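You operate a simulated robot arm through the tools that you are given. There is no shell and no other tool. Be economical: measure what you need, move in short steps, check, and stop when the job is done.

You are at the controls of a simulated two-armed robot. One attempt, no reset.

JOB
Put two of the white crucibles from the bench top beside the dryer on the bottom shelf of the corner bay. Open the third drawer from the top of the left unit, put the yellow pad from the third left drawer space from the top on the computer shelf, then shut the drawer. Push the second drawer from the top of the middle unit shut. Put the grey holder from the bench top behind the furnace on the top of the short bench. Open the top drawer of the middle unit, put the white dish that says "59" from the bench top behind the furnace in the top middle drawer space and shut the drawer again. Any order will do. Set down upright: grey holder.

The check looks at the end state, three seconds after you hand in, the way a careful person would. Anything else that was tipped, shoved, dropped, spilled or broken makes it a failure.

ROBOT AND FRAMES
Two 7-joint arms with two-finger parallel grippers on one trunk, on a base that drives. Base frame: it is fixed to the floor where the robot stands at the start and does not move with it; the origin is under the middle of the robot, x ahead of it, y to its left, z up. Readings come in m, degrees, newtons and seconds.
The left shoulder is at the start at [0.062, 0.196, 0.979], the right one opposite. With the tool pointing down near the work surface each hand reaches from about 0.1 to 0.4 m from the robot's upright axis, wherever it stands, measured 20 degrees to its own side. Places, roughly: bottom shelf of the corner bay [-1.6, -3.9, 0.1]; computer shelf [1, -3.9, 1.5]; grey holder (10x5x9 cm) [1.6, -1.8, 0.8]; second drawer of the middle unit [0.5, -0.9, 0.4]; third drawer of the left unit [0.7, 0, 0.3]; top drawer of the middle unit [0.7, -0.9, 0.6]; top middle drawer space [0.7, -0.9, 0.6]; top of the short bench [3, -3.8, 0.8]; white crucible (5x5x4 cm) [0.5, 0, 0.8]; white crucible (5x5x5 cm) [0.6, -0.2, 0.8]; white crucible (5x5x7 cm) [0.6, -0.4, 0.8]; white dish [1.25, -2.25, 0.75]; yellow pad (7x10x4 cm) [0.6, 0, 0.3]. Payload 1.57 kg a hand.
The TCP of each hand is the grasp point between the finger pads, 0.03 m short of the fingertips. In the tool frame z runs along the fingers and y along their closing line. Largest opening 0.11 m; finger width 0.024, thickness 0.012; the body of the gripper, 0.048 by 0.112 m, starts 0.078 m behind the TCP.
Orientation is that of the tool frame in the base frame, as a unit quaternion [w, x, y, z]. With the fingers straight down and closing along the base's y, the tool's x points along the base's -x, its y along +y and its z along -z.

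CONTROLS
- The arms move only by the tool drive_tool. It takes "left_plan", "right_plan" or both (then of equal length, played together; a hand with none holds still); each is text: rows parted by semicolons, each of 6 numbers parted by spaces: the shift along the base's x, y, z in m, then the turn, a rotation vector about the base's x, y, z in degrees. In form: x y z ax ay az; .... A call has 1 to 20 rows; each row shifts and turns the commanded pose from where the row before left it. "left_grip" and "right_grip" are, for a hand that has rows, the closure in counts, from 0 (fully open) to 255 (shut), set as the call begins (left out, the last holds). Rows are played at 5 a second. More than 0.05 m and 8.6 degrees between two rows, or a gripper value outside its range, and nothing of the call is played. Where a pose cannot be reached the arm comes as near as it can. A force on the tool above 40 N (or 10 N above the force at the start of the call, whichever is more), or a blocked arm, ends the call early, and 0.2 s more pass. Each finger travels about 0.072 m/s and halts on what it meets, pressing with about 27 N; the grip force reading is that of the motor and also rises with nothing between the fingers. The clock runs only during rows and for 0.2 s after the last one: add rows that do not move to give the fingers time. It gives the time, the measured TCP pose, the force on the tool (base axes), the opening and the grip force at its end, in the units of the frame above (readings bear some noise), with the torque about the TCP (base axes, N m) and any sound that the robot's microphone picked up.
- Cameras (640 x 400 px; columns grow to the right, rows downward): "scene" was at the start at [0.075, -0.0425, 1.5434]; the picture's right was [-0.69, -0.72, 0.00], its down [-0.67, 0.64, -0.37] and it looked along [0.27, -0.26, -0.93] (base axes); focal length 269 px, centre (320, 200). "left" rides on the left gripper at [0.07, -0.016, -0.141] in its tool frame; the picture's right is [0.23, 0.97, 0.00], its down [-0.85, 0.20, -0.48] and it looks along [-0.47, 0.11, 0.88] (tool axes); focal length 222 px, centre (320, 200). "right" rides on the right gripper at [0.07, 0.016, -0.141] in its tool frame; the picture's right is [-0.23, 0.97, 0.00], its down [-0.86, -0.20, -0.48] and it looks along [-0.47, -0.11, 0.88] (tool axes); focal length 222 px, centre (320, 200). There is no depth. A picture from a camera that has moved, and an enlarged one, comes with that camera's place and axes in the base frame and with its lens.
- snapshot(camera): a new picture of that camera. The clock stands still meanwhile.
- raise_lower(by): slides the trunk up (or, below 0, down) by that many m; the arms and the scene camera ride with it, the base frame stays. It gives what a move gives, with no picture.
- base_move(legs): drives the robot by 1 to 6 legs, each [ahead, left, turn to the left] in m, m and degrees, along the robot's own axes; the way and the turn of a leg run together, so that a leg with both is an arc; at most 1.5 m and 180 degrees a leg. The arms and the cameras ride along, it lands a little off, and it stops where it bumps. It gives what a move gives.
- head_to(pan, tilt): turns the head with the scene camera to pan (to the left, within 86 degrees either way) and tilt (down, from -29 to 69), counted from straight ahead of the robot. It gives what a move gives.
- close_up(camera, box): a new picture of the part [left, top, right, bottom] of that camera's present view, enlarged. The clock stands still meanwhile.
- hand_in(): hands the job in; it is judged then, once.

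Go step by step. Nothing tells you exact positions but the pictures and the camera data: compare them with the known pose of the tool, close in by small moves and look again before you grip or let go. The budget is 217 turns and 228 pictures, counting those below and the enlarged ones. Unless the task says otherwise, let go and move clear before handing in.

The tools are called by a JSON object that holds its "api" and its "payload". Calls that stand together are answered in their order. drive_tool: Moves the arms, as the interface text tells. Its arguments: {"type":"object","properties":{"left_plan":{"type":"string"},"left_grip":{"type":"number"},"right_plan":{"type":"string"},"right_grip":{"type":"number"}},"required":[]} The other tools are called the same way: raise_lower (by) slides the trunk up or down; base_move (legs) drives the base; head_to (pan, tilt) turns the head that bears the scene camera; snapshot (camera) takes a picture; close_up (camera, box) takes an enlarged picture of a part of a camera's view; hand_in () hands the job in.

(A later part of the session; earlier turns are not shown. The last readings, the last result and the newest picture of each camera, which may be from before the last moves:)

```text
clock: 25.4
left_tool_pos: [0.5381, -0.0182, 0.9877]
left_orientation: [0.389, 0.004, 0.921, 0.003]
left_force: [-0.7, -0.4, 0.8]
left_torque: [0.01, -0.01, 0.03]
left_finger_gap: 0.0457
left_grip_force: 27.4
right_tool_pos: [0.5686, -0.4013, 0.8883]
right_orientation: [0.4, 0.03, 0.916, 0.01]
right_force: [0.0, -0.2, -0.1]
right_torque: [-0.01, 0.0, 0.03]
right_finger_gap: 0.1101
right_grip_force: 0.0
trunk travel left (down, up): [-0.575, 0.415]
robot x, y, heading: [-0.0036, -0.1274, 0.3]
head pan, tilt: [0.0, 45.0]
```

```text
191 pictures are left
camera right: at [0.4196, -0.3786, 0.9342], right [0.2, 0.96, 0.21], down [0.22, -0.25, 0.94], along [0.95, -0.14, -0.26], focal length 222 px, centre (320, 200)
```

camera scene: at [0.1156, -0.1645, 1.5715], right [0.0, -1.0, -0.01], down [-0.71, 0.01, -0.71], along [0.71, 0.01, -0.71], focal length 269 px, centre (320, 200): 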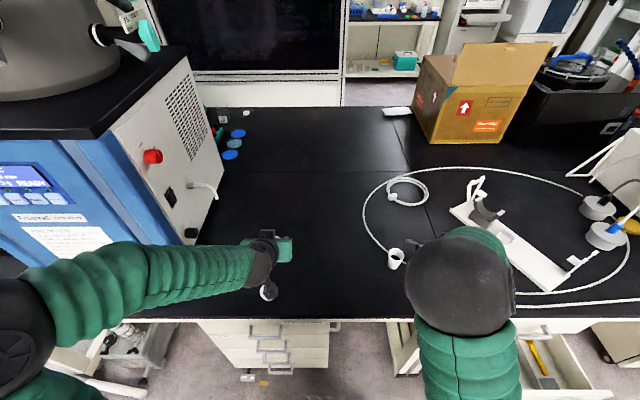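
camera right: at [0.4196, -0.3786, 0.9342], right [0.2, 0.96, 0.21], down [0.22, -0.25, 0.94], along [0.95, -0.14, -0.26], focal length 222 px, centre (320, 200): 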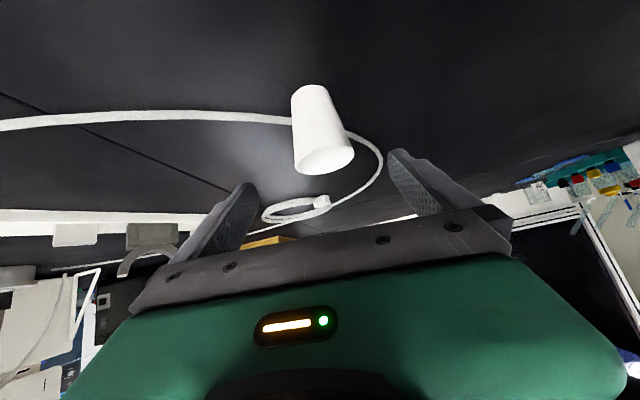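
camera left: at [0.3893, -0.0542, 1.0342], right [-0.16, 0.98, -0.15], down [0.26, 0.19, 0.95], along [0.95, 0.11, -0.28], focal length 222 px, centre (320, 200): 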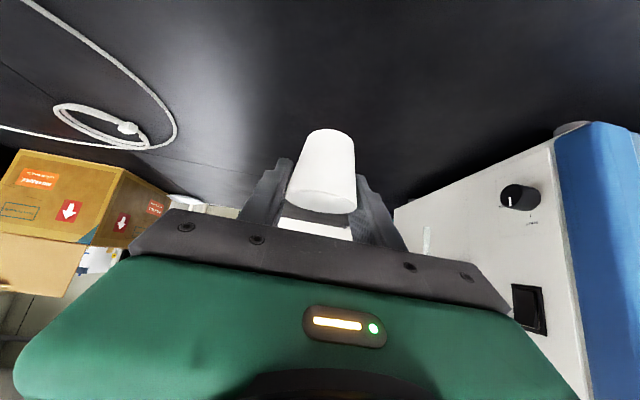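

Still drifting slightly; I move the base another 3 cm left so the right arm works further out.

{"api": "base_move", "payload": {"legs": [[0, 0.04, 0]]}}

{"api": "drive_tool", "payload": {"right_plan": "0 -0.015 0 0 0 0;0 -0.01 0 0 0 0;0 0 0 0 0 0"}}

{"api": "snapshot", "payload": {"camera": "right"}}

```text
clock: 26.2
left_tool_pos: [0.5368, 0.0084, 0.9874]
left_orientation: [0.39, 0.007, 0.921, 0.007]
left_force: [-0.3, -1.9, 0.3]
left_torque: [0.04, -0.01, 0.07]
left_finger_gap: 0.0456
left_grip_force: 27.3
right_tool_pos: [0.5685, -0.371, 0.8819]
right_orientation: [0.396, 0.031, 0.918, 0.011]
right_force: [0.1, -1.1, -0.3]
right_torque: [0.16, -0.02, 0.14]
right_finger_gap: 0.1099
right_grip_force: 0.0
trunk travel left (down, up): [-0.575, 0.415]
robot x, y, heading: [-0.0016, -0.0943, 0.3]
head pan, tilt: [0.0, 45.0]
```

```text
clock: 27.0
left_tool_pos: [0.5359, 0.0125, 0.9883]
left_orientation: [0.39, 0.006, 0.921, 0.004]
left_force: [-0.2, -0.4, 0.3]
left_torque: [0.03, 0.03, -0.01]
left_finger_gap: 0.0453
left_grip_force: 27.0
right_tool_pos: [0.5667, -0.3953, 0.8836]
right_orientation: [0.397, 0.029, 0.917, 0.009]
right_force: [0.1, -0.1, 0.3]
right_torque: [0.02, -0.02, 0.0]
right_finger_gap: 0.1098
right_grip_force: 0.1
trunk travel left (down, up): [-0.575, 0.415]
robot x, y, heading: [0.0002, -0.0904, 0.4]
head pan, tilt: [0.0, 45.0]
```

```text
190 pictures are left
camera right: at [0.4177, -0.3726, 0.931], right [0.2, 0.96, 0.2], down [0.23, -0.25, 0.94], along [0.95, -0.14, -0.27], focal length 222 px, centre (320, 200)
```

right: 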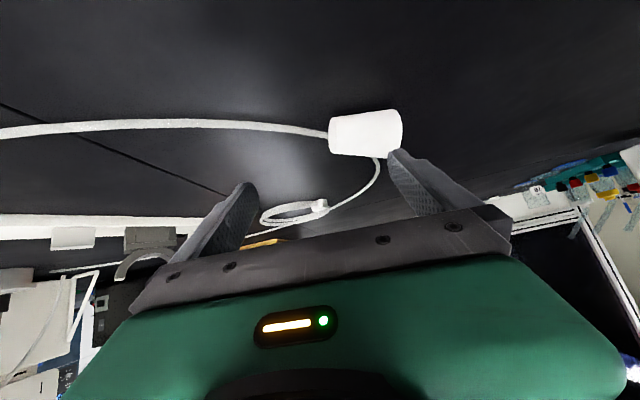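

Crucible 3 has been tipped by the finger during the base move. I look closely for whether it held anything and how it lies.

{"api": "snapshot", "payload": {"camera": "scene"}}

{"api": "close_up", "payload": {"camera": "scene", "box": [340, 210, 480, 310]}}

{"api": "close_up", "payload": {"camera": "right", "box": [240, 80, 440, 220]}}

```text
189 pictures are left
camera scene: at [0.1158, -0.1038, 1.5713], right [0.0, -1.0, -0.01], down [-0.71, 0.0, -0.71], along [0.71, 0.01, -0.71], focal length 269 px, centre (320, 200)
```

scene: 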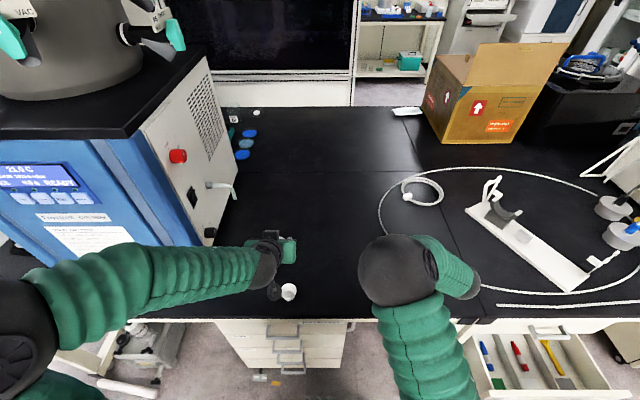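

```text
4.00 times, centred on (410, 260) of scene
camera zoom: at [0.1158, -0.1038, 1.5713], right [0.0, -1.0, -0.01], down [-0.71, 0.0, -0.71], along [0.71, 0.01, -0.71], focal length 1077 px, centre (-40, -40)
```

zoom: 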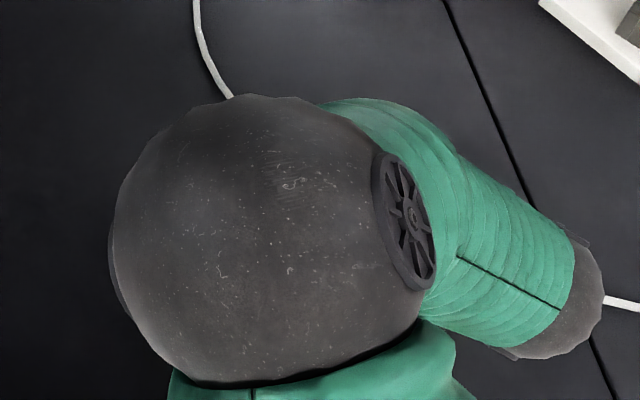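

```text
2.86 times, centred on (340, 150) of right
camera zoom: at [0.4177, -0.3726, 0.931], right [0.2, 0.96, 0.2], down [0.23, -0.25, 0.94], along [0.95, -0.14, -0.27], focal length 635 px, centre (263, 343)
```

zoom: 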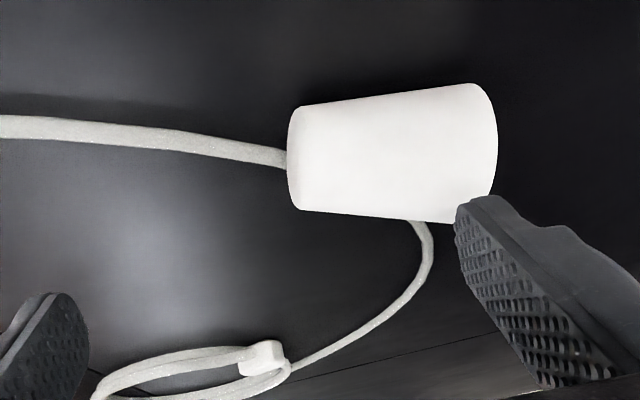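

The cup lies with its mouth toward +y; no spill visible. I raise the right hand clear of it, back the base off a little and view it from the scene camera.

{"api": "drive_tool", "payload": {"right_plan": "0 -0.005 0.02 0 0 0;0 0 0.03 0 0 0;0 0 0.03 0 0 0;0 0 0.03 0 0 0;0 0 0 0 0 0"}}

{"api": "base_move", "payload": {"legs": [[-0.15, 0, 0], [0, -0.4, 0]]}}

{"api": "snapshot", "payload": {"camera": "scene"}}

```text
clock: 28.2
left_tool_pos: [0.5359, 0.0227, 0.9878]
left_orientation: [0.389, 0.005, 0.921, 0.0]
left_force: [0.9, -0.1, -1.1]
left_torque: [-0.01, 0.02, -0.03]
left_finger_gap: 0.0455
left_grip_force: 26.6
right_tool_pos: [0.5687, -0.3908, 0.9973]
right_orientation: [0.397, 0.028, 0.918, 0.005]
right_force: [0.0, 0.5, -0.1]
right_torque: [-0.04, 0.02, 0.01]
right_finger_gap: 0.1102
right_grip_force: 0.1
trunk travel left (down, up): [-0.575, 0.415]
robot x, y, heading: [-0.0018, -0.0937, 0.1]
head pan, tilt: [0.0, 45.0]
```

```text
clock: 31.7
left_tool_pos: [0.3858, -0.3757, 0.9869]
left_orientation: [0.39, 0.005, 0.921, 0.0]
left_force: [1.2, 0.3, -0.4]
left_torque: [-0.02, -0.04, 0.0]
left_finger_gap: 0.0451
left_grip_force: 27.0
right_tool_pos: [0.419, -0.787, 0.9972]
right_orientation: [0.397, 0.027, 0.918, 0.004]
right_force: [0.1, 0.1, -0.2]
right_torque: [-0.06, 0.0, -0.04]
right_finger_gap: 0.1101
right_grip_force: 0.1
trunk travel left (down, up): [-0.575, 0.415]
robot x, y, heading: [-0.1503, -0.4888, 0.2]
head pan, tilt: [0.0, 45.0]
```

```text
186 pictures are left
camera scene: at [-0.0335, -0.4847, 1.5715], right [0.0, -1.0, 0.0], down [-0.71, 0.0, -0.71], along [0.71, 0.0, -0.71], focal length 269 px, centre (320, 200)
```

scene: 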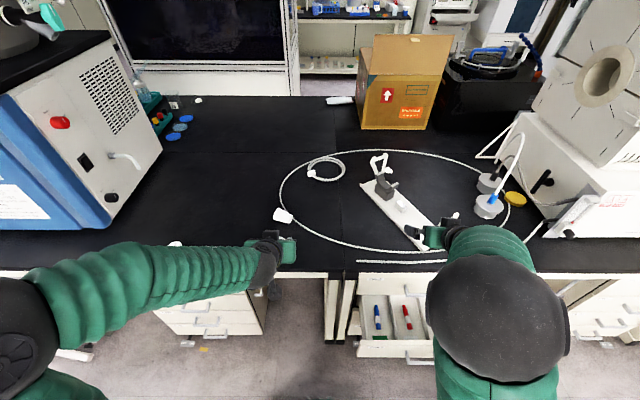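

{"api": "close_up", "payload": {"camera": "scene", "box": [240, 180, 340, 245]}}

```text
6.15 times, centred on (290, 212) of scene
camera zoom: at [-0.0335, -0.4847, 1.5715], right [0.0, -1.0, 0.0], down [-0.71, 0.0, -0.71], along [0.71, 0.0, -0.71], focal length 1657 px, centre (505, 123)
```

zoom: 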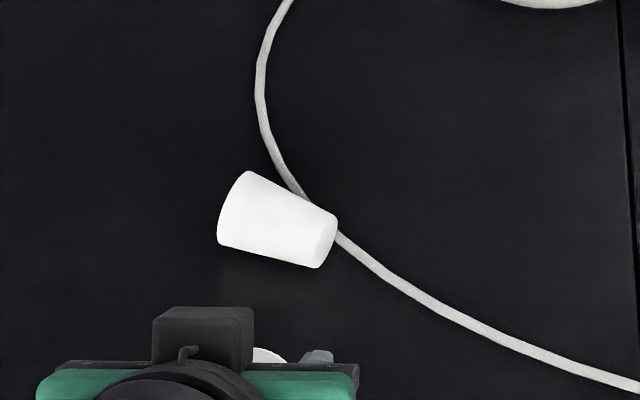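

The cup lies at about (0.63,-0.35), axis ~73° from x, mouth outward. I'll turn the robot ~35° left so the right hand can grip it sideways and pitch it upright.

{"api": "base_move", "payload": {"legs": [[0, 0, 35], [0.166, -0.129, 0]]}}

{"api": "snapshot", "payload": {"camera": "scene"}}

{"api": "snapshot", "payload": {"camera": "right"}}

```text
clock: 35.0
left_tool_pos: [0.4348, -0.1001, 0.9871]
left_orientation: [0.372, -0.273, 0.879, 0.118]
left_force: [0.4, -0.3, 0.0]
left_torque: [0.0, 0.01, 0.0]
left_finger_gap: 0.045
left_grip_force: 26.5
right_tool_pos: [0.6989, -0.4195, 0.9972]
right_orientation: [0.377, -0.25, 0.883, 0.124]
right_force: [-0.7, -0.3, -0.5]
right_torque: [-0.03, -0.04, -0.02]
right_finger_gap: 0.1102
right_grip_force: 0.0
trunk travel left (down, up): [-0.575, 0.415]
robot x, y, heading: [0.0626, -0.5003, 35.2]
head pan, tilt: [0.0, 45.0]
```

```text
184 pictures are left
camera scene: at [0.1546, -0.4325, 1.5715], right [0.57, -0.82, 0.0], down [-0.58, -0.41, -0.71], along [0.58, 0.4, -0.71], focal length 269 px, centre (320, 200)
```

scene: 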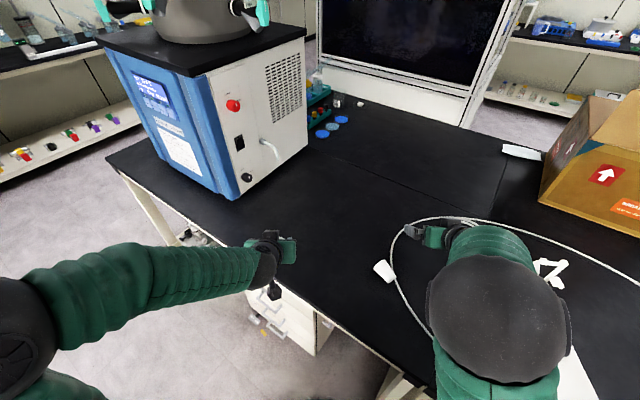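

```text
183 pictures are left
camera right: at [0.5624, -0.4868, 1.0441], right [-0.39, 0.9, 0.2], down [0.32, -0.07, 0.94], along [0.86, 0.43, -0.27], focal length 222 px, centre (320, 200)
```

right: 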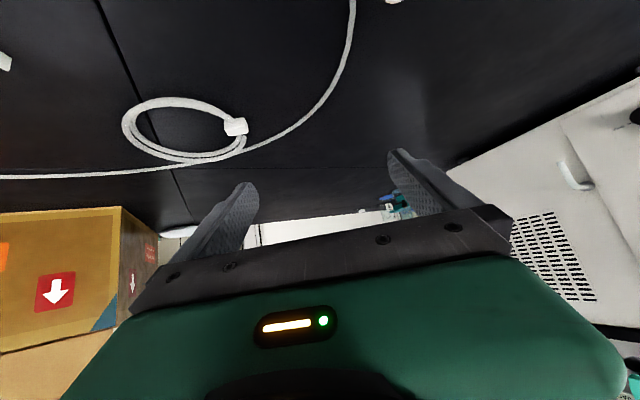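

I re-orient the right hand above the cup: pitch it back past vertical and yaw it to the cup's axis.

{"api": "drive_tool", "payload": {"right_plan": "-0.008 0.007 0 -4.53 6.47 0;-0.008 0.007 0 -4.53 6.47 0;-0.008 0.007 0 -4.53 6.47 0;-0.008 0.007 0 -4.53 6.47 0;-0.008 0.007 0 -4.53 6.47 0;-0.008 0.007 0 -4.53 6.47 0;-0.008 0.007 0 0 0 7.6;-0.008 0.007 0 0 0 7.6;-0.008 0.007 0 0 0 7.6;0 0 0 0 0 7.6;0 0 0 0 0 7.6;0 0 0 0 0 0"}}

{"api": "snapshot", "payload": {"camera": "right"}}

{"api": "snapshot", "payload": {"camera": "scene"}}

```text
clock: 37.6
left_tool_pos: [0.4355, -0.1024, 0.9878]
left_orientation: [0.37, -0.274, 0.88, 0.12]
left_force: [-0.4, -1.1, -0.5]
left_torque: [0.07, 0.0, -0.03]
left_finger_gap: 0.0448
left_grip_force: 26.7
right_tool_pos: [0.6277, -0.3586, 0.9964]
right_orientation: [0.0, -0.574, 0.819, -0.007]
right_force: [-0.5, -0.4, -0.1]
right_torque: [0.0, 0.01, -0.05]
right_finger_gap: 0.1098
right_grip_force: 0.0
trunk travel left (down, up): [-0.575, 0.415]
robot x, y, heading: [0.0623, -0.4999, 35.1]
head pan, tilt: [0.0, 45.0]
```

```text
182 pictures are left
camera right: at [0.586, -0.416, 1.1393], right [-0.84, 0.55, -0.01], down [0.48, 0.74, 0.47], along [0.27, 0.39, -0.88], focal length 222 px, centre (320, 200)
```

right: 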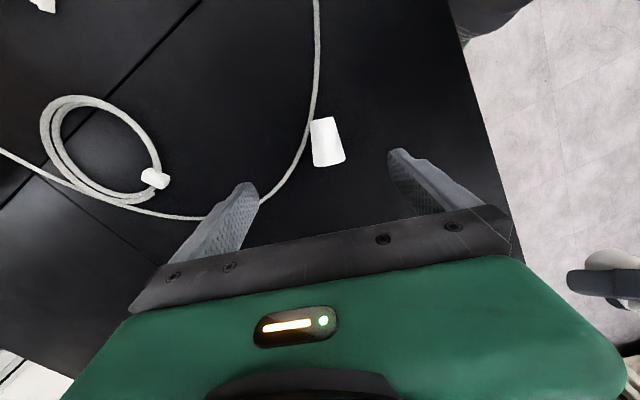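

```text
181 pictures are left
camera scene: at [0.1571, -0.4351, 1.5715], right [0.57, -0.82, 0.0], down [-0.58, -0.41, -0.71], along [0.58, 0.41, -0.71], focal length 269 px, centre (320, 200)
```

scene: 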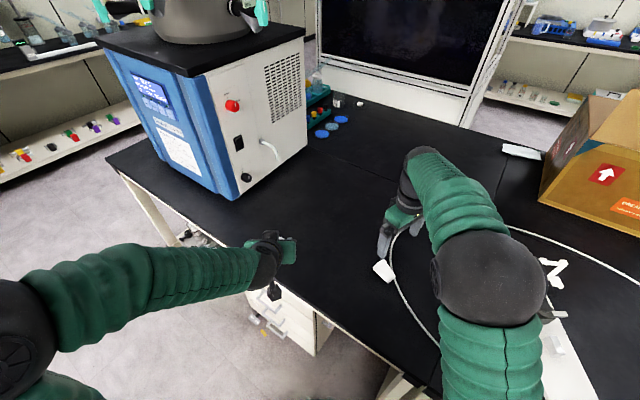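

The tool is vertical and aligned with the cup (axis 69–70°). Now I lean it back 25° and descend partly.

{"api": "drive_tool", "payload": {"right_plan": "-0.001 0.003 -0.03 -7.8 2.84 0;-0.001 0.003 -0.03 -7.8 2.84 0;-0.001 0.003 -0.03 -7.8 2.84 0;0 0 -0.025 0 0 0;0 0 0 0 0 0"}}

{"api": "snapshot", "payload": {"camera": "right"}}

```text
clock: 38.8
left_tool_pos: [0.4351, -0.1028, 0.9876]
left_orientation: [0.371, -0.273, 0.88, 0.119]
left_force: [0.1, -0.5, -0.3]
left_torque: [-0.02, 0.0, -0.01]
left_finger_gap: 0.0447
left_grip_force: 27.1
right_tool_pos: [0.6237, -0.3495, 0.8829]
right_orientation: [-0.176, -0.56, 0.799, -0.132]
right_force: [-0.5, -0.1, -0.3]
right_torque: [-0.01, 0.01, 0.01]
right_finger_gap: 0.1099
right_grip_force: 0.0
trunk travel left (down, up): [-0.575, 0.415]
robot x, y, heading: [0.065, -0.5008, 35.1]
head pan, tilt: [0.0, 45.0]
```

```text
180 pictures are left
camera right: at [0.605, -0.3449, 1.0401], right [-0.84, 0.52, -0.11], down [0.52, 0.85, 0.07], along [0.13, 0.0, -0.99], focal length 222 px, centre (320, 200)
```

right: 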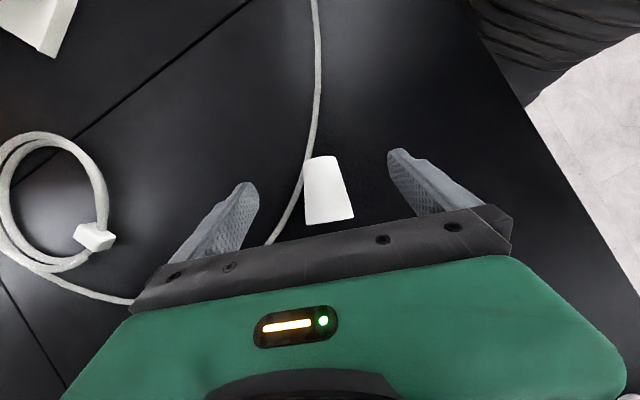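

The cup lies between the fingers; a cable lies close beside it, so I stay 1 cm higher at z≈0.842 and close.

{"api": "drive_tool", "payload": {"right_plan": "-0.001 0 -0.015 0 0 0;-0.001 0 -0.015 0 0 0;0 0 -0.011 0 0 0;0 0 0 0 0 0"}}

{"api": "drive_tool", "payload": {"right_plan": "0 0 0 0 0 0;0 0 0 0 0 0;0 0 0 0 0 0;0 0 0 0 0 0;0 0 0 0 0 0;0 0 0 0 0 0", "right_grip": 200}}

{"api": "snapshot", "payload": {"camera": "right"}}

```text
clock: 39.8
left_tool_pos: [0.4364, -0.1017, 0.9886]
left_orientation: [0.372, -0.271, 0.88, 0.118]
left_force: [0.3, 0.0, -0.3]
left_torque: [-0.01, -0.01, 0.03]
left_finger_gap: 0.0448
left_grip_force: 27.2
right_tool_pos: [0.6206, -0.3501, 0.8415]
right_orientation: [-0.176, -0.56, 0.799, -0.132]
right_force: [-0.4, 0.4, 0.2]
right_torque: [0.02, 0.01, -0.04]
right_finger_gap: 0.1097
right_grip_force: 0.0
trunk travel left (down, up): [-0.575, 0.415]
robot x, y, heading: [0.0632, -0.4985, 35.1]
head pan, tilt: [0.0, 45.0]
```

```text
clock: 41.2
left_tool_pos: [0.4357, -0.1031, 0.9879]
left_orientation: [0.372, -0.272, 0.88, 0.119]
left_force: [-0.8, -0.7, -1.0]
left_torque: [0.03, 0.01, 0.02]
left_finger_gap: 0.0447
left_grip_force: 27.1
right_tool_pos: [0.6214, -0.3495, 0.8411]
right_orientation: [-0.177, -0.559, 0.8, -0.13]
right_force: [-0.6, 0.1, 1.4]
right_torque: [-0.04, 0.02, 0.0]
right_finger_gap: 0.0383
right_grip_force: 27.2
trunk travel left (down, up): [-0.575, 0.415]
robot x, y, heading: [0.0604, -0.5003, 35.1]
head pan, tilt: [0.0, 45.0]
```

```text
179 pictures are left
camera right: at [0.603, -0.3446, 0.9992], right [-0.84, 0.52, -0.11], down [0.52, 0.85, 0.07], along [0.13, 0.0, -0.99], focal length 222 px, centre (320, 200)
```

right: 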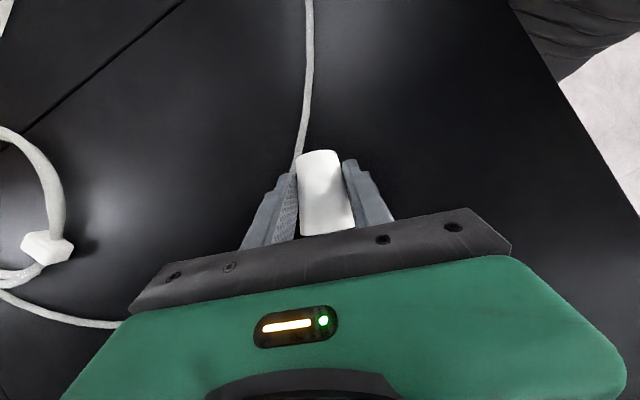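

Gripped. I lift it, and check the left hand's hold too.

{"api": "drive_tool", "payload": {"right_plan": "0 0 0.015 0 0 0;0 0 0.03 0 0 0;0 0 0.04 0 0 0;0 0 0.04 0 0 0;0 0 0.03 0 0 0;0 0 0 0 0 0"}}

{"api": "snapshot", "payload": {"camera": "right"}}

{"api": "snapshot", "payload": {"camera": "left"}}

{"api": "close_up", "payload": {"camera": "scene", "box": [220, 160, 460, 310]}}

```text
clock: 42.6
left_tool_pos: [0.435, -0.1021, 0.9878]
left_orientation: [0.371, -0.272, 0.88, 0.119]
left_force: [-0.5, -0.2, -0.1]
left_torque: [0.03, 0.02, 0.02]
left_finger_gap: 0.0445
left_grip_force: 27.1
right_tool_pos: [0.6228, -0.3499, 0.9962]
right_orientation: [-0.177, -0.559, 0.799, -0.131]
right_force: [-0.4, -0.2, -0.2]
right_torque: [-0.02, 0.0, 0.0]
right_finger_gap: 0.0381
right_grip_force: 27.2
trunk travel left (down, up): [-0.575, 0.415]
robot x, y, heading: [0.0602, -0.5006, 35.0]
head pan, tilt: [0.0, 45.0]
```

```text
178 pictures are left
camera right: at [0.604, -0.3454, 1.154], right [-0.84, 0.52, -0.11], down [0.52, 0.85, 0.07], along [0.13, 0.0, -0.99], focal length 222 px, centre (320, 200)
```

right: 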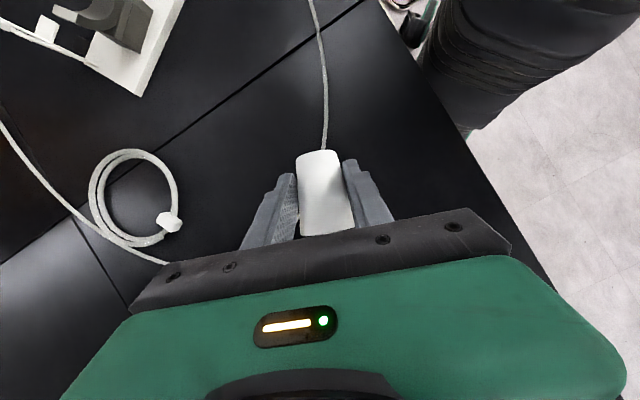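

```text
177 pictures are left
camera left: at [0.3218, -0.2006, 1.0354], right [-0.68, 0.71, -0.16], down [0.1, 0.3, 0.95], along [0.72, 0.63, -0.28], focal length 222 px, centre (320, 200)
```

left: 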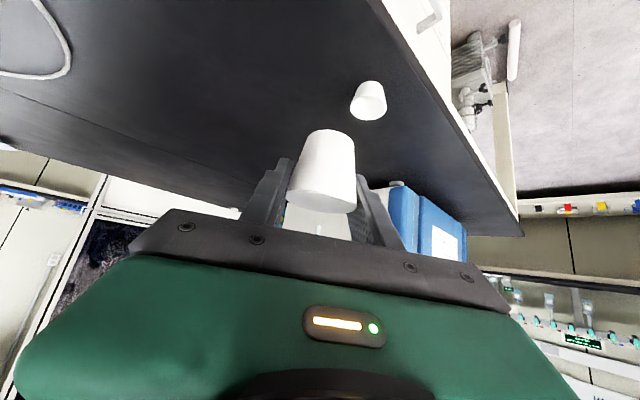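

```text
2.67 times, centred on (340, 235) of scene
camera zoom: at [0.1578, -0.4346, 1.5714], right [0.57, -0.82, 0.0], down [-0.58, -0.41, -0.71], along [0.58, 0.41, -0.71], focal length 718 px, centre (267, 107)
```

zoom: 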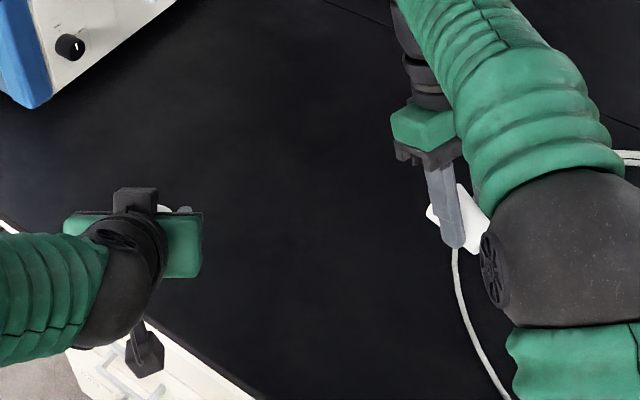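

Both are held. Now I pitch the right hand forward by 85° in place, bringing the cup upright.

{"api": "drive_tool", "payload": {"right_plan": "0 0 0 7.99 -2.9 0;0 0 0 7.99 -2.9 0;0 0 0 7.99 -2.9 0;0 0 0 7.99 -2.9 0;0 0 0 7.99 -2.9 0;0 0 0 7.99 -2.9 0;0 0 0 7.99 -2.9 0;0 0 0 7.99 -2.9 0;0 0 0 0 0 0"}}

{"api": "snapshot", "payload": {"camera": "right"}}

{"api": "snapshot", "payload": {"camera": "scene"}}

```text
clock: 44.6
left_tool_pos: [0.4363, -0.1029, 0.9882]
left_orientation: [0.371, -0.272, 0.88, 0.119]
left_force: [-0.5, -0.5, 0.0]
left_torque: [0.0, 0.02, 0.02]
left_finger_gap: 0.0443
left_grip_force: 27.2
right_tool_pos: [0.6216, -0.3498, 0.9963]
right_orientation: [0.3, -0.531, 0.766, 0.205]
right_force: [-0.4, 0.4, -1.1]
right_torque: [0.0, 0.01, 0.01]
right_finger_gap: 0.0381
right_grip_force: 27.0
trunk travel left (down, up): [-0.575, 0.415]
robot x, y, heading: [0.0667, -0.5017, 35.0]
head pan, tilt: [0.0, 45.0]
```

```text
175 pictures are left
camera right: at [0.5545, -0.4812, 1.0531], right [-0.85, 0.5, 0.15], down [0.29, 0.22, 0.93], along [0.43, 0.84, -0.33], focal length 222 px, centre (320, 200)
```

right: 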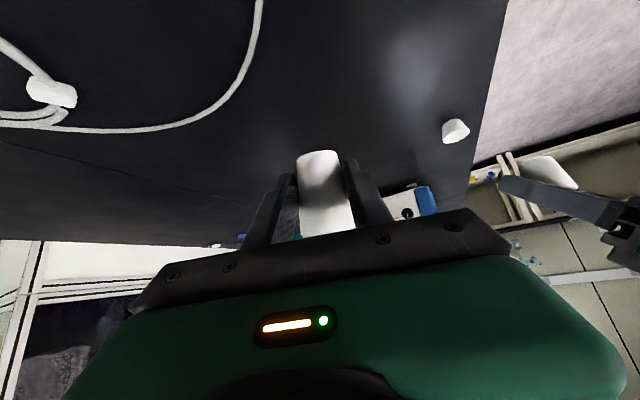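

```text
174 pictures are left
camera scene: at [0.1575, -0.4361, 1.5715], right [0.57, -0.82, 0.0], down [-0.58, -0.41, -0.71], along [0.58, 0.41, -0.71], focal length 269 px, centre (320, 200)
```

scene: 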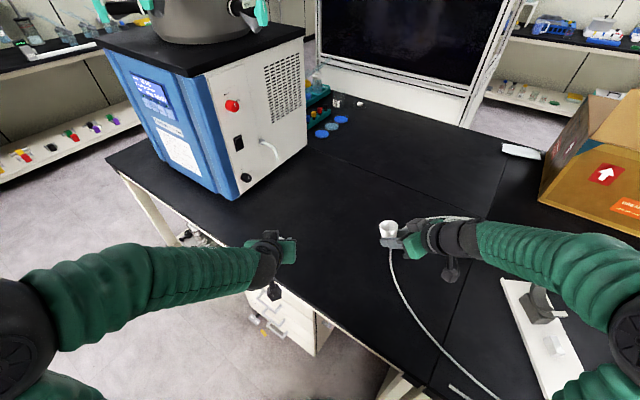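

The cup is nearly upright. I finish the pitch and zoom on it.

{"api": "drive_tool", "payload": {"right_plan": "0 0 0 7.5 -2.7 0;0 0 0 7.5 -2.7 0;0 0 0 0 0 0"}}

{"api": "close_up", "payload": {"camera": "scene", "box": [340, 190, 460, 270]}}

{"api": "snapshot", "payload": {"camera": "right"}}

```text
clock: 45.4
left_tool_pos: [0.4354, -0.1028, 0.9881]
left_orientation: [0.371, -0.272, 0.88, 0.12]
left_force: [0.2, -0.5, -0.5]
left_torque: [-0.01, -0.01, 0.0]
left_finger_gap: 0.0442
left_grip_force: 27.5
right_tool_pos: [0.6231, -0.3487, 0.9949]
right_orientation: [0.403, -0.495, 0.718, 0.277]
right_force: [-0.4, 0.3, -0.1]
right_torque: [-0.02, 0.01, -0.02]
right_finger_gap: 0.0378
right_grip_force: 26.9
trunk travel left (down, up): [-0.575, 0.415]
robot x, y, heading: [0.059, -0.4981, 35.4]
head pan, tilt: [0.0, 45.0]
```

```text
5.00 times, centred on (400, 230) of scene
camera zoom: at [0.1574, -0.4364, 1.5715], right [0.57, -0.82, 0.0], down [-0.58, -0.41, -0.71], along [0.58, 0.41, -0.71], focal length 1346 px, centre (-80, 50)
```

zoom: 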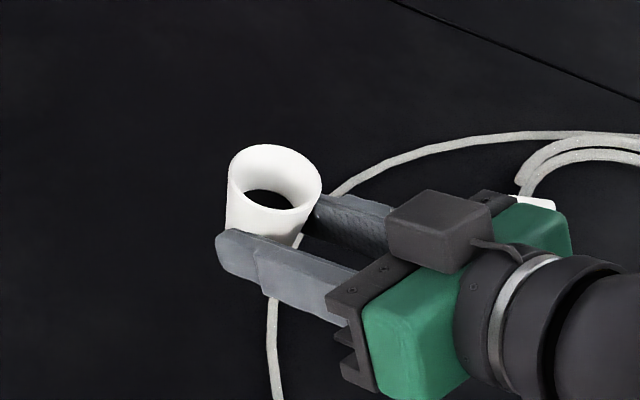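

```text
172 pictures are left
camera right: at [0.5511, -0.4904, 1.0105], right [-0.87, 0.45, 0.19], down [0.2, -0.04, 0.98], along [0.45, 0.89, -0.06], focal length 222 px, centre (320, 200)
```

right: 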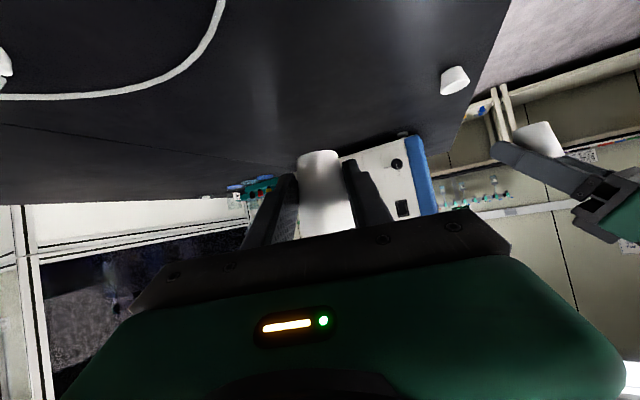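

The dark fill is still inside, so nothing spilled; the cup stands upright in the right hand. I square the right hand to straight ahead, then back away from the bench and turn toward the corner bay (chair to be passed on its left side).

{"api": "drive_tool", "payload": {"right_plan": "0 -0.01 0 0 0 -7;0 -0.01 0 0 0 -7;0 -0.01 0 0 0 -7;0 -0.01 0 0 0 -7;0 -0.01 0 0 0 -7;0 0 0 0 0 0"}}

{"api": "base_move", "payload": {"legs": [[-0.483, 0.46, 0], [0, 0, -125]]}}

{"api": "head_to", "payload": {"pan": 0, "tilt": 25}}

{"api": "snapshot", "payload": {"camera": "scene"}}

```text
clock: 46.8
left_tool_pos: [0.4359, -0.1023, 0.9887]
left_orientation: [0.371, -0.273, 0.88, 0.12]
left_force: [0.1, 0.1, 0.0]
left_torque: [0.01, 0.04, -0.01]
left_finger_gap: 0.044
left_grip_force: 26.5
right_tool_pos: [0.6243, -0.4052, 0.9958]
right_orientation: [0.467, -0.26, 0.833, 0.145]
right_force: [-0.8, -0.3, 0.0]
right_torque: [0.0, 0.02, 0.0]
right_finger_gap: 0.038
right_grip_force: 27.0
right hand out of reach, approached as far as the arm can: row 5
trunk travel left (down, up): [-0.575, 0.415]
robot x, y, heading: [0.0626, -0.4986, 35.2]
head pan, tilt: [0.0, 45.0]
```

```text
clock: 55.8
left_tool_pos: [-0.4973, -0.9386, 0.9885]
left_orientation: [0.274, 0.663, 0.639, -0.277]
left_force: [0.2, 0.2, -0.5]
left_torque: [-0.02, 0.0, 0.0]
left_finger_gap: 0.0432
left_grip_force: 26.9
right_tool_pos: [-0.8522, -0.9088, 0.9959]
right_orientation: [0.341, 0.626, 0.608, -0.35]
right_force: [0.2, 0.7, -0.4]
right_torque: [-0.01, -0.02, 0.05]
right_finger_gap: 0.0378
right_grip_force: 26.7
trunk travel left (down, up): [-0.575, 0.415]
robot x, y, heading: [-0.5973, -0.4003, -91.2]
head pan, tilt: [0.0, 45.0]
```

```text
clock: 56.6
left_tool_pos: [-0.4972, -0.9379, 0.988]
left_orientation: [0.274, 0.663, 0.639, -0.278]
left_force: [-1.0, 0.4, -0.2]
left_torque: [0.0, 0.02, -0.01]
left_finger_gap: 0.0432
left_grip_force: 26.8
right_tool_pos: [-0.8527, -0.9118, 0.9967]
right_orientation: [0.34, 0.627, 0.608, -0.35]
right_force: [-0.2, -0.2, -0.1]
right_torque: [-0.01, 0.02, 0.03]
right_finger_gap: 0.0374
right_grip_force: 27.0
trunk travel left (down, up): [-0.575, 0.415]
robot x, y, heading: [-0.5936, -0.3975, -91.2]
head pan, tilt: [0.0, 25.0]
```

```text
171 pictures are left
camera scene: at [-0.5965, -0.528, 1.602], right [-1.0, 0.02, 0.0], down [0.01, 0.42, -0.91], along [-0.02, -0.91, -0.42], focal length 269 px, centre (320, 200)
```

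scene: 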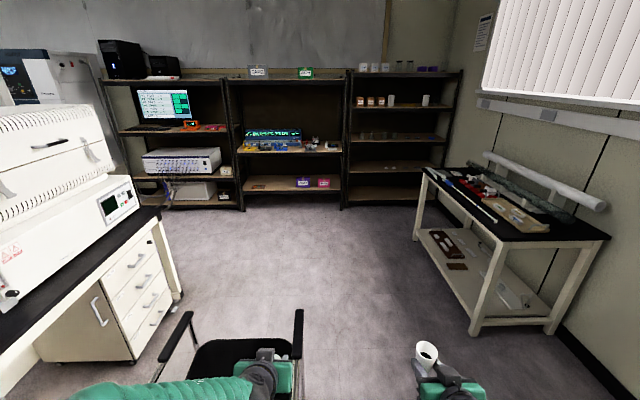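

The lane between chair (x≈-0.5) and table (x≈-1.55) is clear at x≈-1.03. I notice the left grip gap creeping down (the tapered cup is being squeezed upward), so I drive without delay.

{"api": "base_move", "payload": {"legs": [[0, -0.43, 1], [1.5, 0, 0], [0.7, -0.2, 0]]}}

{"api": "head_to", "payload": {"pan": 0, "tilt": 40}}

{"api": "snapshot", "payload": {"camera": "scene"}}

{"api": "snapshot", "payload": {"camera": "left"}}

```text
clock: 69.8
left_tool_pos: [-1.15, -3.1335, 0.9892]
left_orientation: [0.275, 0.661, 0.641, -0.277]
left_force: [-0.5, -0.3, -0.4]
left_torque: [0.0, -0.01, 0.01]
left_finger_gap: 0.0431
left_grip_force: 27.0
right_tool_pos: [-1.5056, -3.1091, 0.997]
right_orientation: [0.341, 0.624, 0.61, -0.35]
right_force: [0.8, 0.5, 0.1]
right_torque: [-0.02, -0.01, 0.0]
right_finger_gap: 0.0376
right_grip_force: 26.7
trunk travel left (down, up): [-0.575, 0.415]
robot x, y, heading: [-1.2539, -2.6021, -91.1]
head pan, tilt: [0.0, 25.0]
```

```text
clock: 70.6
left_tool_pos: [-1.1509, -3.1344, 0.9883]
left_orientation: [0.276, 0.66, 0.642, -0.276]
left_force: [-0.1, 0.2, -0.2]
left_torque: [0.01, -0.01, -0.03]
left_finger_gap: 0.0433
left_grip_force: 27.4
right_tool_pos: [-1.5074, -3.1093, 0.997]
right_orientation: [0.342, 0.623, 0.61, -0.349]
right_force: [0.3, -0.3, -0.5]
right_torque: [-0.02, 0.01, 0.0]
right_finger_gap: 0.0377
right_grip_force: 26.7
trunk travel left (down, up): [-0.575, 0.415]
robot x, y, heading: [-1.2531, -2.599, -91.1]
head pan, tilt: [0.0, 40.0]
```

```text
170 pictures are left
camera scene: at [-1.2533, -2.7186, 1.5788], right [-1.0, 0.02, 0.0], down [0.01, 0.64, -0.77], along [-0.01, -0.77, -0.64], focal length 269 px, centre (320, 200)
```

scene: 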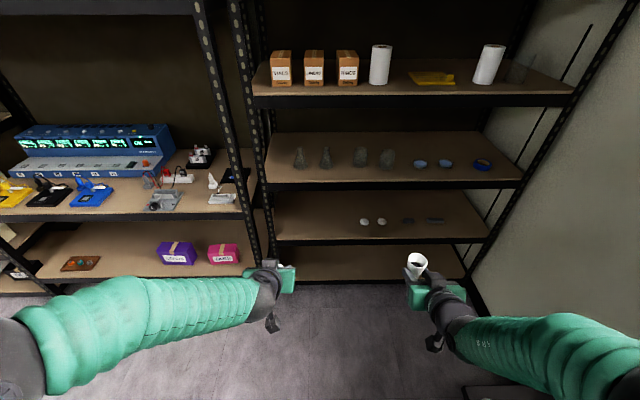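

```text
169 pictures are left
camera left: at [-1.1629, -2.9835, 1.036], right [0.98, 0.13, -0.16], down [0.19, -0.26, 0.95], along [0.09, -0.96, -0.27], focal length 222 px, centre (320, 200)
```

left: 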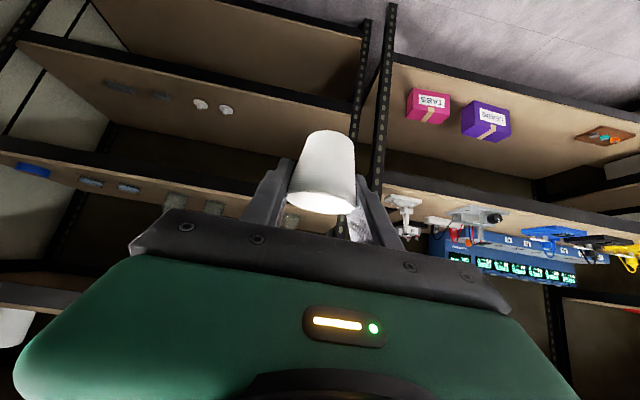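

I see the corner bay's bottom shelf (x −1.0…−2.16, front y≈−3.7), empty. I check for the table near my right elbow.

{"api": "head_to", "payload": {"pan": -50, "tilt": 45}}

{"api": "snapshot", "payload": {"camera": "scene"}}

{"api": "snapshot", "payload": {"camera": "right"}}

```text
clock: 71.8
left_tool_pos: [-1.1513, -3.1338, 0.9878]
left_orientation: [0.275, 0.661, 0.641, -0.277]
left_force: [-0.5, 0.2, 0.1]
left_torque: [0.0, 0.02, 0.0]
left_finger_gap: 0.0432
left_grip_force: 26.8
right_tool_pos: [-1.5064, -3.1063, 0.9966]
right_orientation: [0.342, 0.624, 0.61, -0.35]
right_force: [-0.3, -0.7, -0.8]
right_torque: [-0.03, -0.02, 0.01]
right_finger_gap: 0.0376
right_grip_force: 26.9
trunk travel left (down, up): [-0.575, 0.415]
robot x, y, heading: [-1.2514, -2.6, -90.9]
head pan, tilt: [-50.0, 45.0]
```

```text
168 pictures are left
camera scene: at [-1.3149, -2.6847, 1.5716], right [-0.63, 0.78, 0.0], down [0.55, 0.45, -0.71], along [-0.55, -0.44, -0.71], focal length 269 px, centre (320, 200)
```

scene: 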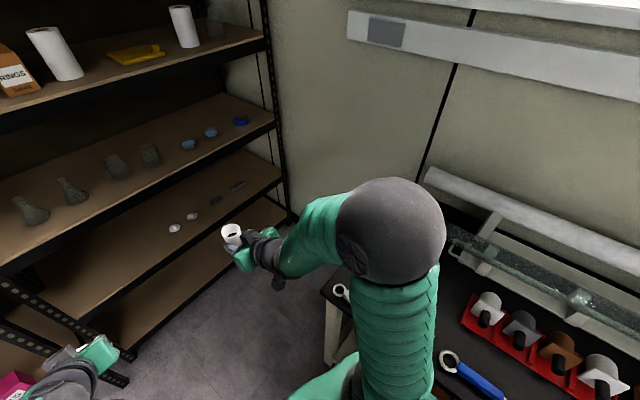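

```text
167 pictures are left
camera right: at [-1.4873, -2.9515, 1.0115], right [0.97, -0.14, 0.19], down [-0.2, -0.03, 0.98], along [-0.13, -0.99, -0.06], focal length 222 px, centre (320, 200)
```

right: 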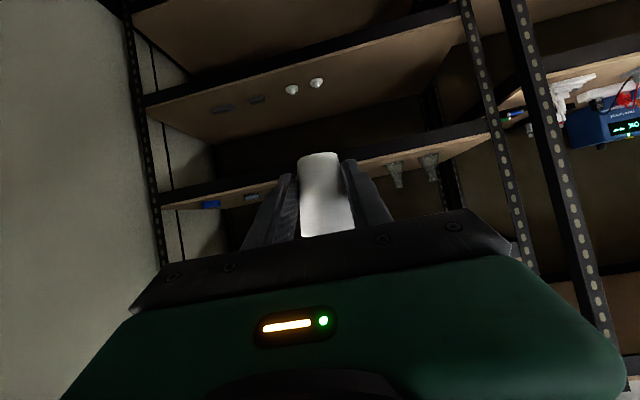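

The table corner is at (−1.62,−2.91), so once forward the right elbow clears it. I drive forward 0.4 m and lower the trunk fully.

{"api": "base_move", "payload": {"legs": [[0.4, 0, 0]]}}

{"api": "raise_lower", "payload": {"by": -0.57}}

{"api": "head_to", "payload": {"pan": 0, "tilt": 40}}

{"api": "snapshot", "payload": {"camera": "scene"}}

{"api": "snapshot", "payload": {"camera": "left"}}

{"api": "snapshot", "payload": {"camera": "right"}}

```text
clock: 74.3
left_tool_pos: [-1.1549, -3.5327, 0.9893]
left_orientation: [0.276, 0.659, 0.643, -0.275]
left_force: [0.0, 0.1, 0.6]
left_torque: [-0.01, 0.02, -0.01]
left_finger_gap: 0.0432
left_grip_force: 26.5
right_tool_pos: [-1.5119, -3.5087, 0.9967]
right_orientation: [0.343, 0.622, 0.611, -0.349]
right_force: [-0.2, -0.4, -0.7]
right_torque: [0.01, -0.02, 0.01]
right_finger_gap: 0.0375
right_grip_force: 26.8
trunk travel left (down, up): [-0.575, 0.415]
robot x, y, heading: [-1.2602, -3.0024, -90.6]
head pan, tilt: [-50.0, 45.0]
```

```text
refused: -0.57 is not a number from -0.4 to 0.4
```

```text
clock: 75.4
left_tool_pos: [-1.1561, -3.5328, 0.9894]
left_orientation: [0.276, 0.66, 0.643, -0.276]
left_force: [-0.4, 0.2, 0.4]
left_torque: [0.02, 0.02, -0.03]
left_finger_gap: 0.0432
left_grip_force: 27.1
right_tool_pos: [-1.5122, -3.5083, 0.9963]
right_orientation: [0.342, 0.623, 0.611, -0.349]
right_force: [0.5, 0.0, -1.1]
right_torque: [-0.02, -0.01, -0.01]
right_finger_gap: 0.0373
right_grip_force: 27.0
trunk travel left (down, up): [-0.575, 0.415]
robot x, y, heading: [-1.2591, -3.0004, -90.8]
head pan, tilt: [0.0, 40.0]
```

```text
166 pictures are left
camera scene: at [-1.2592, -3.1182, 1.5788], right [-1.0, 0.01, 0.0], down [0.01, 0.64, -0.76], along [-0.01, -0.76, -0.64], focal length 269 px, centre (320, 200)
```

scene: 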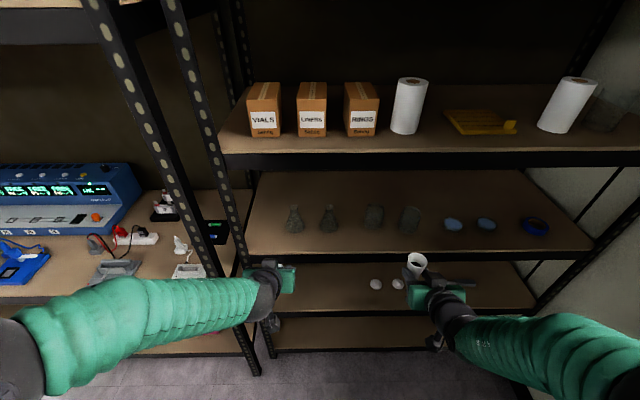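

```text
165 pictures are left
camera left: at [-1.168, -3.3824, 1.0361], right [0.98, 0.14, -0.16], down [0.19, -0.25, 0.95], along [0.09, -0.96, -0.27], focal length 222 px, centre (320, 200)
```

left: 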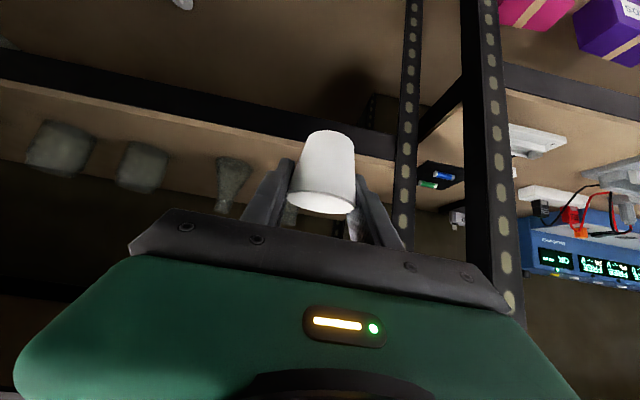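

```text
164 pictures are left
camera right: at [-1.4925, -3.3514, 1.0116], right [0.97, -0.14, 0.19], down [-0.2, -0.03, 0.98], along [-0.13, -0.99, -0.06], focal length 222 px, centre (320, 200)
```

right: 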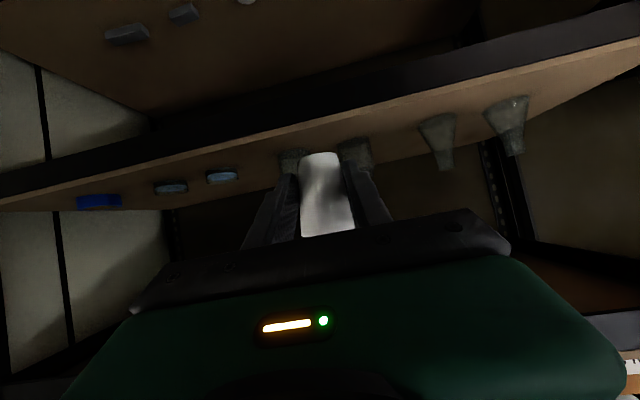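

Triangulating: the bottom shelf top is at z≈0.12 with its front edge at y≈−3.68. I shift 7 cm to the right and lower the trunk in two steps.

{"api": "base_move", "payload": {"legs": [[0, -0.07, 0]]}}

{"api": "raise_lower", "payload": {"by": -0.4}}

{"api": "raise_lower", "payload": {"by": -0.17}}

{"api": "snapshot", "payload": {"camera": "scene"}}

{"api": "snapshot", "payload": {"camera": "left"}}

{"api": "snapshot", "payload": {"camera": "right"}}

```text
clock: 76.5
left_tool_pos: [-1.1966, -3.532, 0.986]
left_orientation: [0.269, 0.655, 0.647, -0.283]
left_force: [0.4, -0.9, -0.1]
left_torque: [0.02, 0.07, -0.07]
left_finger_gap: 0.0434
left_grip_force: 26.8
right_tool_pos: [-1.5524, -3.5073, 1.003]
right_orientation: [0.336, 0.619, 0.614, -0.357]
right_force: [1.8, -0.2, -0.2]
right_torque: [0.01, 0.12, -0.09]
right_finger_gap: 0.0377
right_grip_force: 27.3
trunk travel left (down, up): [-0.575, 0.415]
robot x, y, heading: [-1.3245, -2.9982, -90.9]
head pan, tilt: [0.0, 40.0]
```

```text
clock: 80.3
left_tool_pos: [-1.2176, -3.5321, 0.5881]
left_orientation: [0.277, 0.658, 0.644, -0.276]
left_force: [0.5, -0.2, -0.1]
left_torque: [0.0, 0.01, 0.03]
left_finger_gap: 0.0432
left_grip_force: 26.8
right_tool_pos: [-1.5758, -3.5057, 0.5983]
right_orientation: [0.344, 0.621, 0.611, -0.349]
right_force: [-0.3, -0.2, -0.7]
right_torque: [0.01, 0.01, -0.02]
right_finger_gap: 0.0375
right_grip_force: 27.3
trunk travel left (down, up): [-0.175, 0.815]
robot x, y, heading: [-1.3192, -2.9963, -91.0]
head pan, tilt: [0.0, 40.0]
```

```text
clock: 82.2
left_tool_pos: [-1.218, -3.5315, 0.42]
left_orientation: [0.277, 0.658, 0.644, -0.276]
left_force: [-0.4, 0.7, -0.4]
left_torque: [-0.02, -0.03, -0.04]
left_finger_gap: 0.0431
left_grip_force: 27.1
right_tool_pos: [-1.5748, -3.5062, 0.426]
right_orientation: [0.344, 0.621, 0.611, -0.35]
right_force: [-0.3, 0.4, -0.2]
right_torque: [0.02, 0.02, 0.0]
right_finger_gap: 0.0375
right_grip_force: 27.0
trunk travel left (down, up): [-0.005, 0.985]
robot x, y, heading: [-1.3233, -2.998, -90.8]
head pan, tilt: [0.0, 40.0]
```

```text
163 pictures are left
camera scene: at [-1.3245, -3.1159, 1.0089], right [-1.0, 0.01, 0.0], down [0.01, 0.64, -0.77], along [-0.01, -0.76, -0.64], focal length 269 px, centre (320, 200)
```

scene: 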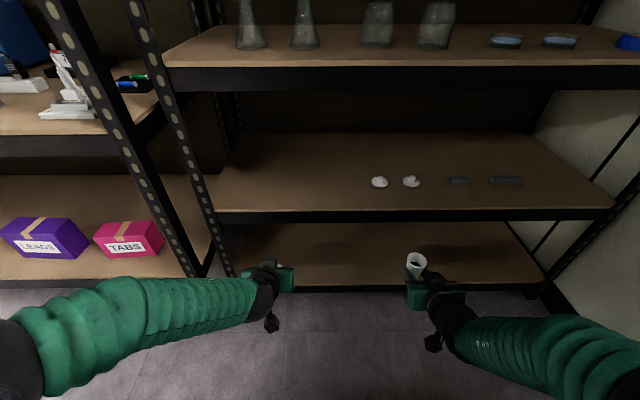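

```text
162 pictures are left
camera left: at [-1.2313, -3.3804, 0.4663], right [0.98, 0.14, -0.16], down [0.19, -0.25, 0.95], along [0.09, -0.96, -0.27], focal length 222 px, centre (320, 200)
```

left: 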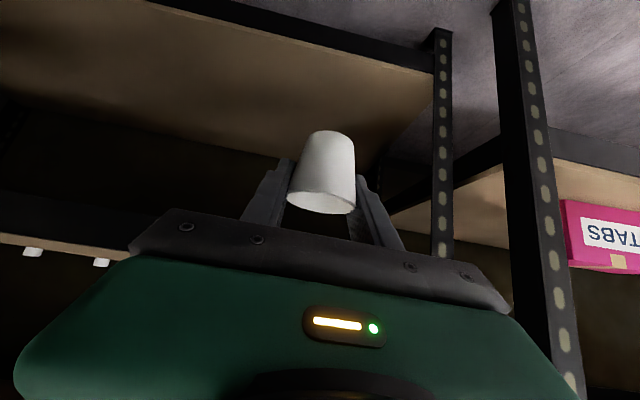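

```text
161 pictures are left
camera right: at [-1.5559, -3.3492, 0.4424], right [0.97, -0.14, 0.19], down [-0.2, -0.03, 0.98], along [-0.13, -0.99, -0.06], focal length 222 px, centre (320, 200)
```

right: 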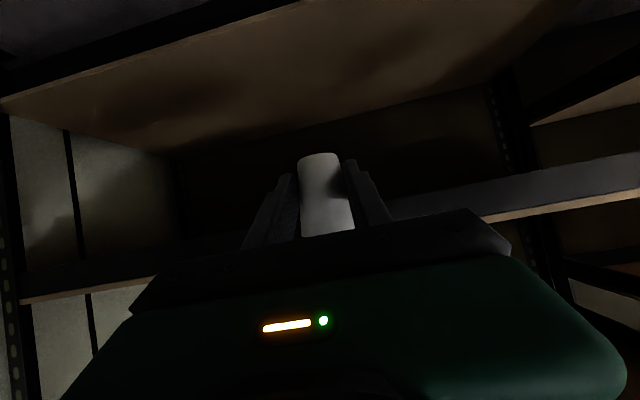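

The opening spans z 0.12–0.46. I lower both hands in front of it, then roll forward 0.2 m.

{"api": "drive_tool", "payload": {"left_plan": "0 0 -0.04 0 0 0;0 0 -0.04 0 0 0;0 0 -0.04 0 0 0;0 0 -0.04 0 0 0;0 0 -0.02 0 0 0;0 0 0 0 0 0", "right_plan": "0 0 -0.04 0 0 0;0 0 -0.04 0 0 0;0 0 -0.04 0 0 0;0 0 -0.04 0 0 0;0 0 -0.02 0 0 0;0 0 0 0 0 0"}}

{"api": "snapshot", "payload": {"camera": "scene"}}

```text
clock: 83.6
left_tool_pos: [-1.2173, -3.5297, 0.2409]
left_orientation: [0.275, 0.658, 0.644, -0.276]
left_force: [0.2, 1.3, -0.9]
left_torque: [0.04, -0.01, 0.01]
left_finger_gap: 0.0432
left_grip_force: 27.1
right_tool_pos: [-1.6004, -3.5053, 0.297]
right_orientation: [0.341, 0.637, 0.591, -0.359]
right_force: [0.6, 0.4, -1.1]
right_torque: [0.04, -0.03, -0.02]
right_finger_gap: 0.0378
right_grip_force: 27.1
right hand out of reach, approached as far as the arm can: row 2, 4, 5
trunk travel left (down, up): [-0.005, 0.985]
robot x, y, heading: [-1.3211, -2.9993, -90.5]
head pan, tilt: [0.0, 40.0]
```

```text
160 pictures are left
camera scene: at [-1.324, -3.1167, 1.011], right [-1.0, 0.01, 0.0], down [0.01, 0.64, -0.76], along [-0.01, -0.76, -0.64], focal length 269 px, centre (320, 200)
```

scene: 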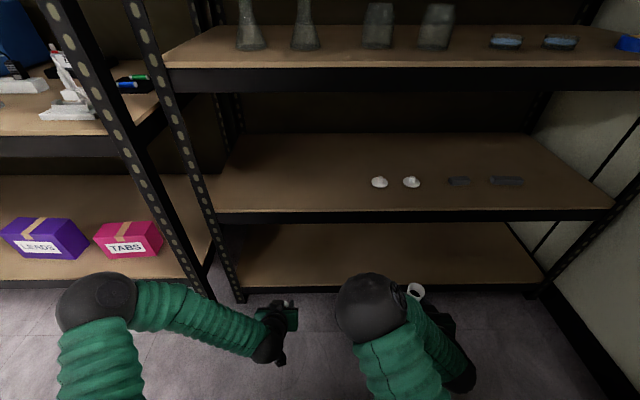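

The right arm is folded too tightly; reaching forward should free it. I extend both hands forward into the bay.

{"api": "drive_tool", "payload": {"left_plan": "0 -0.03 0 0 0 0;0 -0.03 0 0 0 0;0 -0.03 0 0 0 0;0 -0.03 0 0 0 0;0 -0.02 0 0 0 0;0 0 0 0 0 0", "right_plan": "0 -0.03 0.01 0 0 0;0 -0.03 0 0 0 0;0 -0.03 0 0 0 0;0 -0.03 0 0 0 0;0 -0.03 0 0 0 0;0 0 0 0 0 0"}}

{"api": "snapshot", "payload": {"camera": "scene"}}

```text
clock: 85.2
left_tool_pos: [-1.2165, -3.6692, 0.2403]
left_orientation: [0.276, 0.658, 0.643, -0.277]
left_force: [0.5, -0.1, -0.8]
left_torque: [0.01, 0.01, -0.02]
left_finger_gap: 0.0433
left_grip_force: 27.4
right_tool_pos: [-1.6329, -3.6534, 0.3198]
right_orientation: [0.346, 0.647, 0.571, -0.369]
right_force: [0.3, 0.0, -1.2]
right_torque: [-0.03, 0.0, 0.0]
right_finger_gap: 0.0377
right_grip_force: 27.4
trunk travel left (down, up): [-0.005, 0.985]
robot x, y, heading: [-1.3276, -2.9986, -90.7]
head pan, tilt: [0.0, 40.0]
stopped in row 6 (right hand): the arm was blocked; the commanded pose is now the measured one
```

```text
159 pictures are left
camera scene: at [-1.324, -3.1176, 1.0084], right [-1.0, 0.01, 0.0], down [0.01, 0.65, -0.76], along [-0.01, -0.76, -0.65], focal length 269 px, centre (320, 200)
```

scene: 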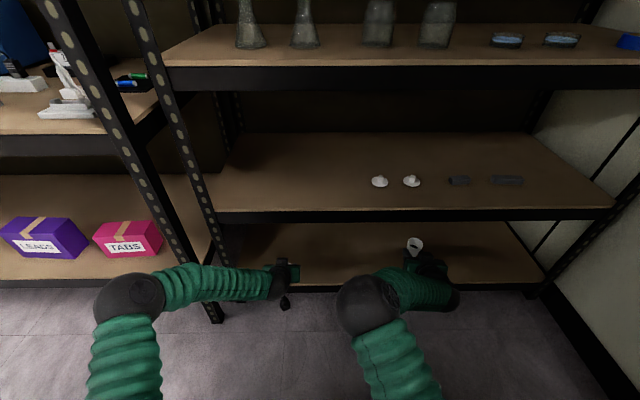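

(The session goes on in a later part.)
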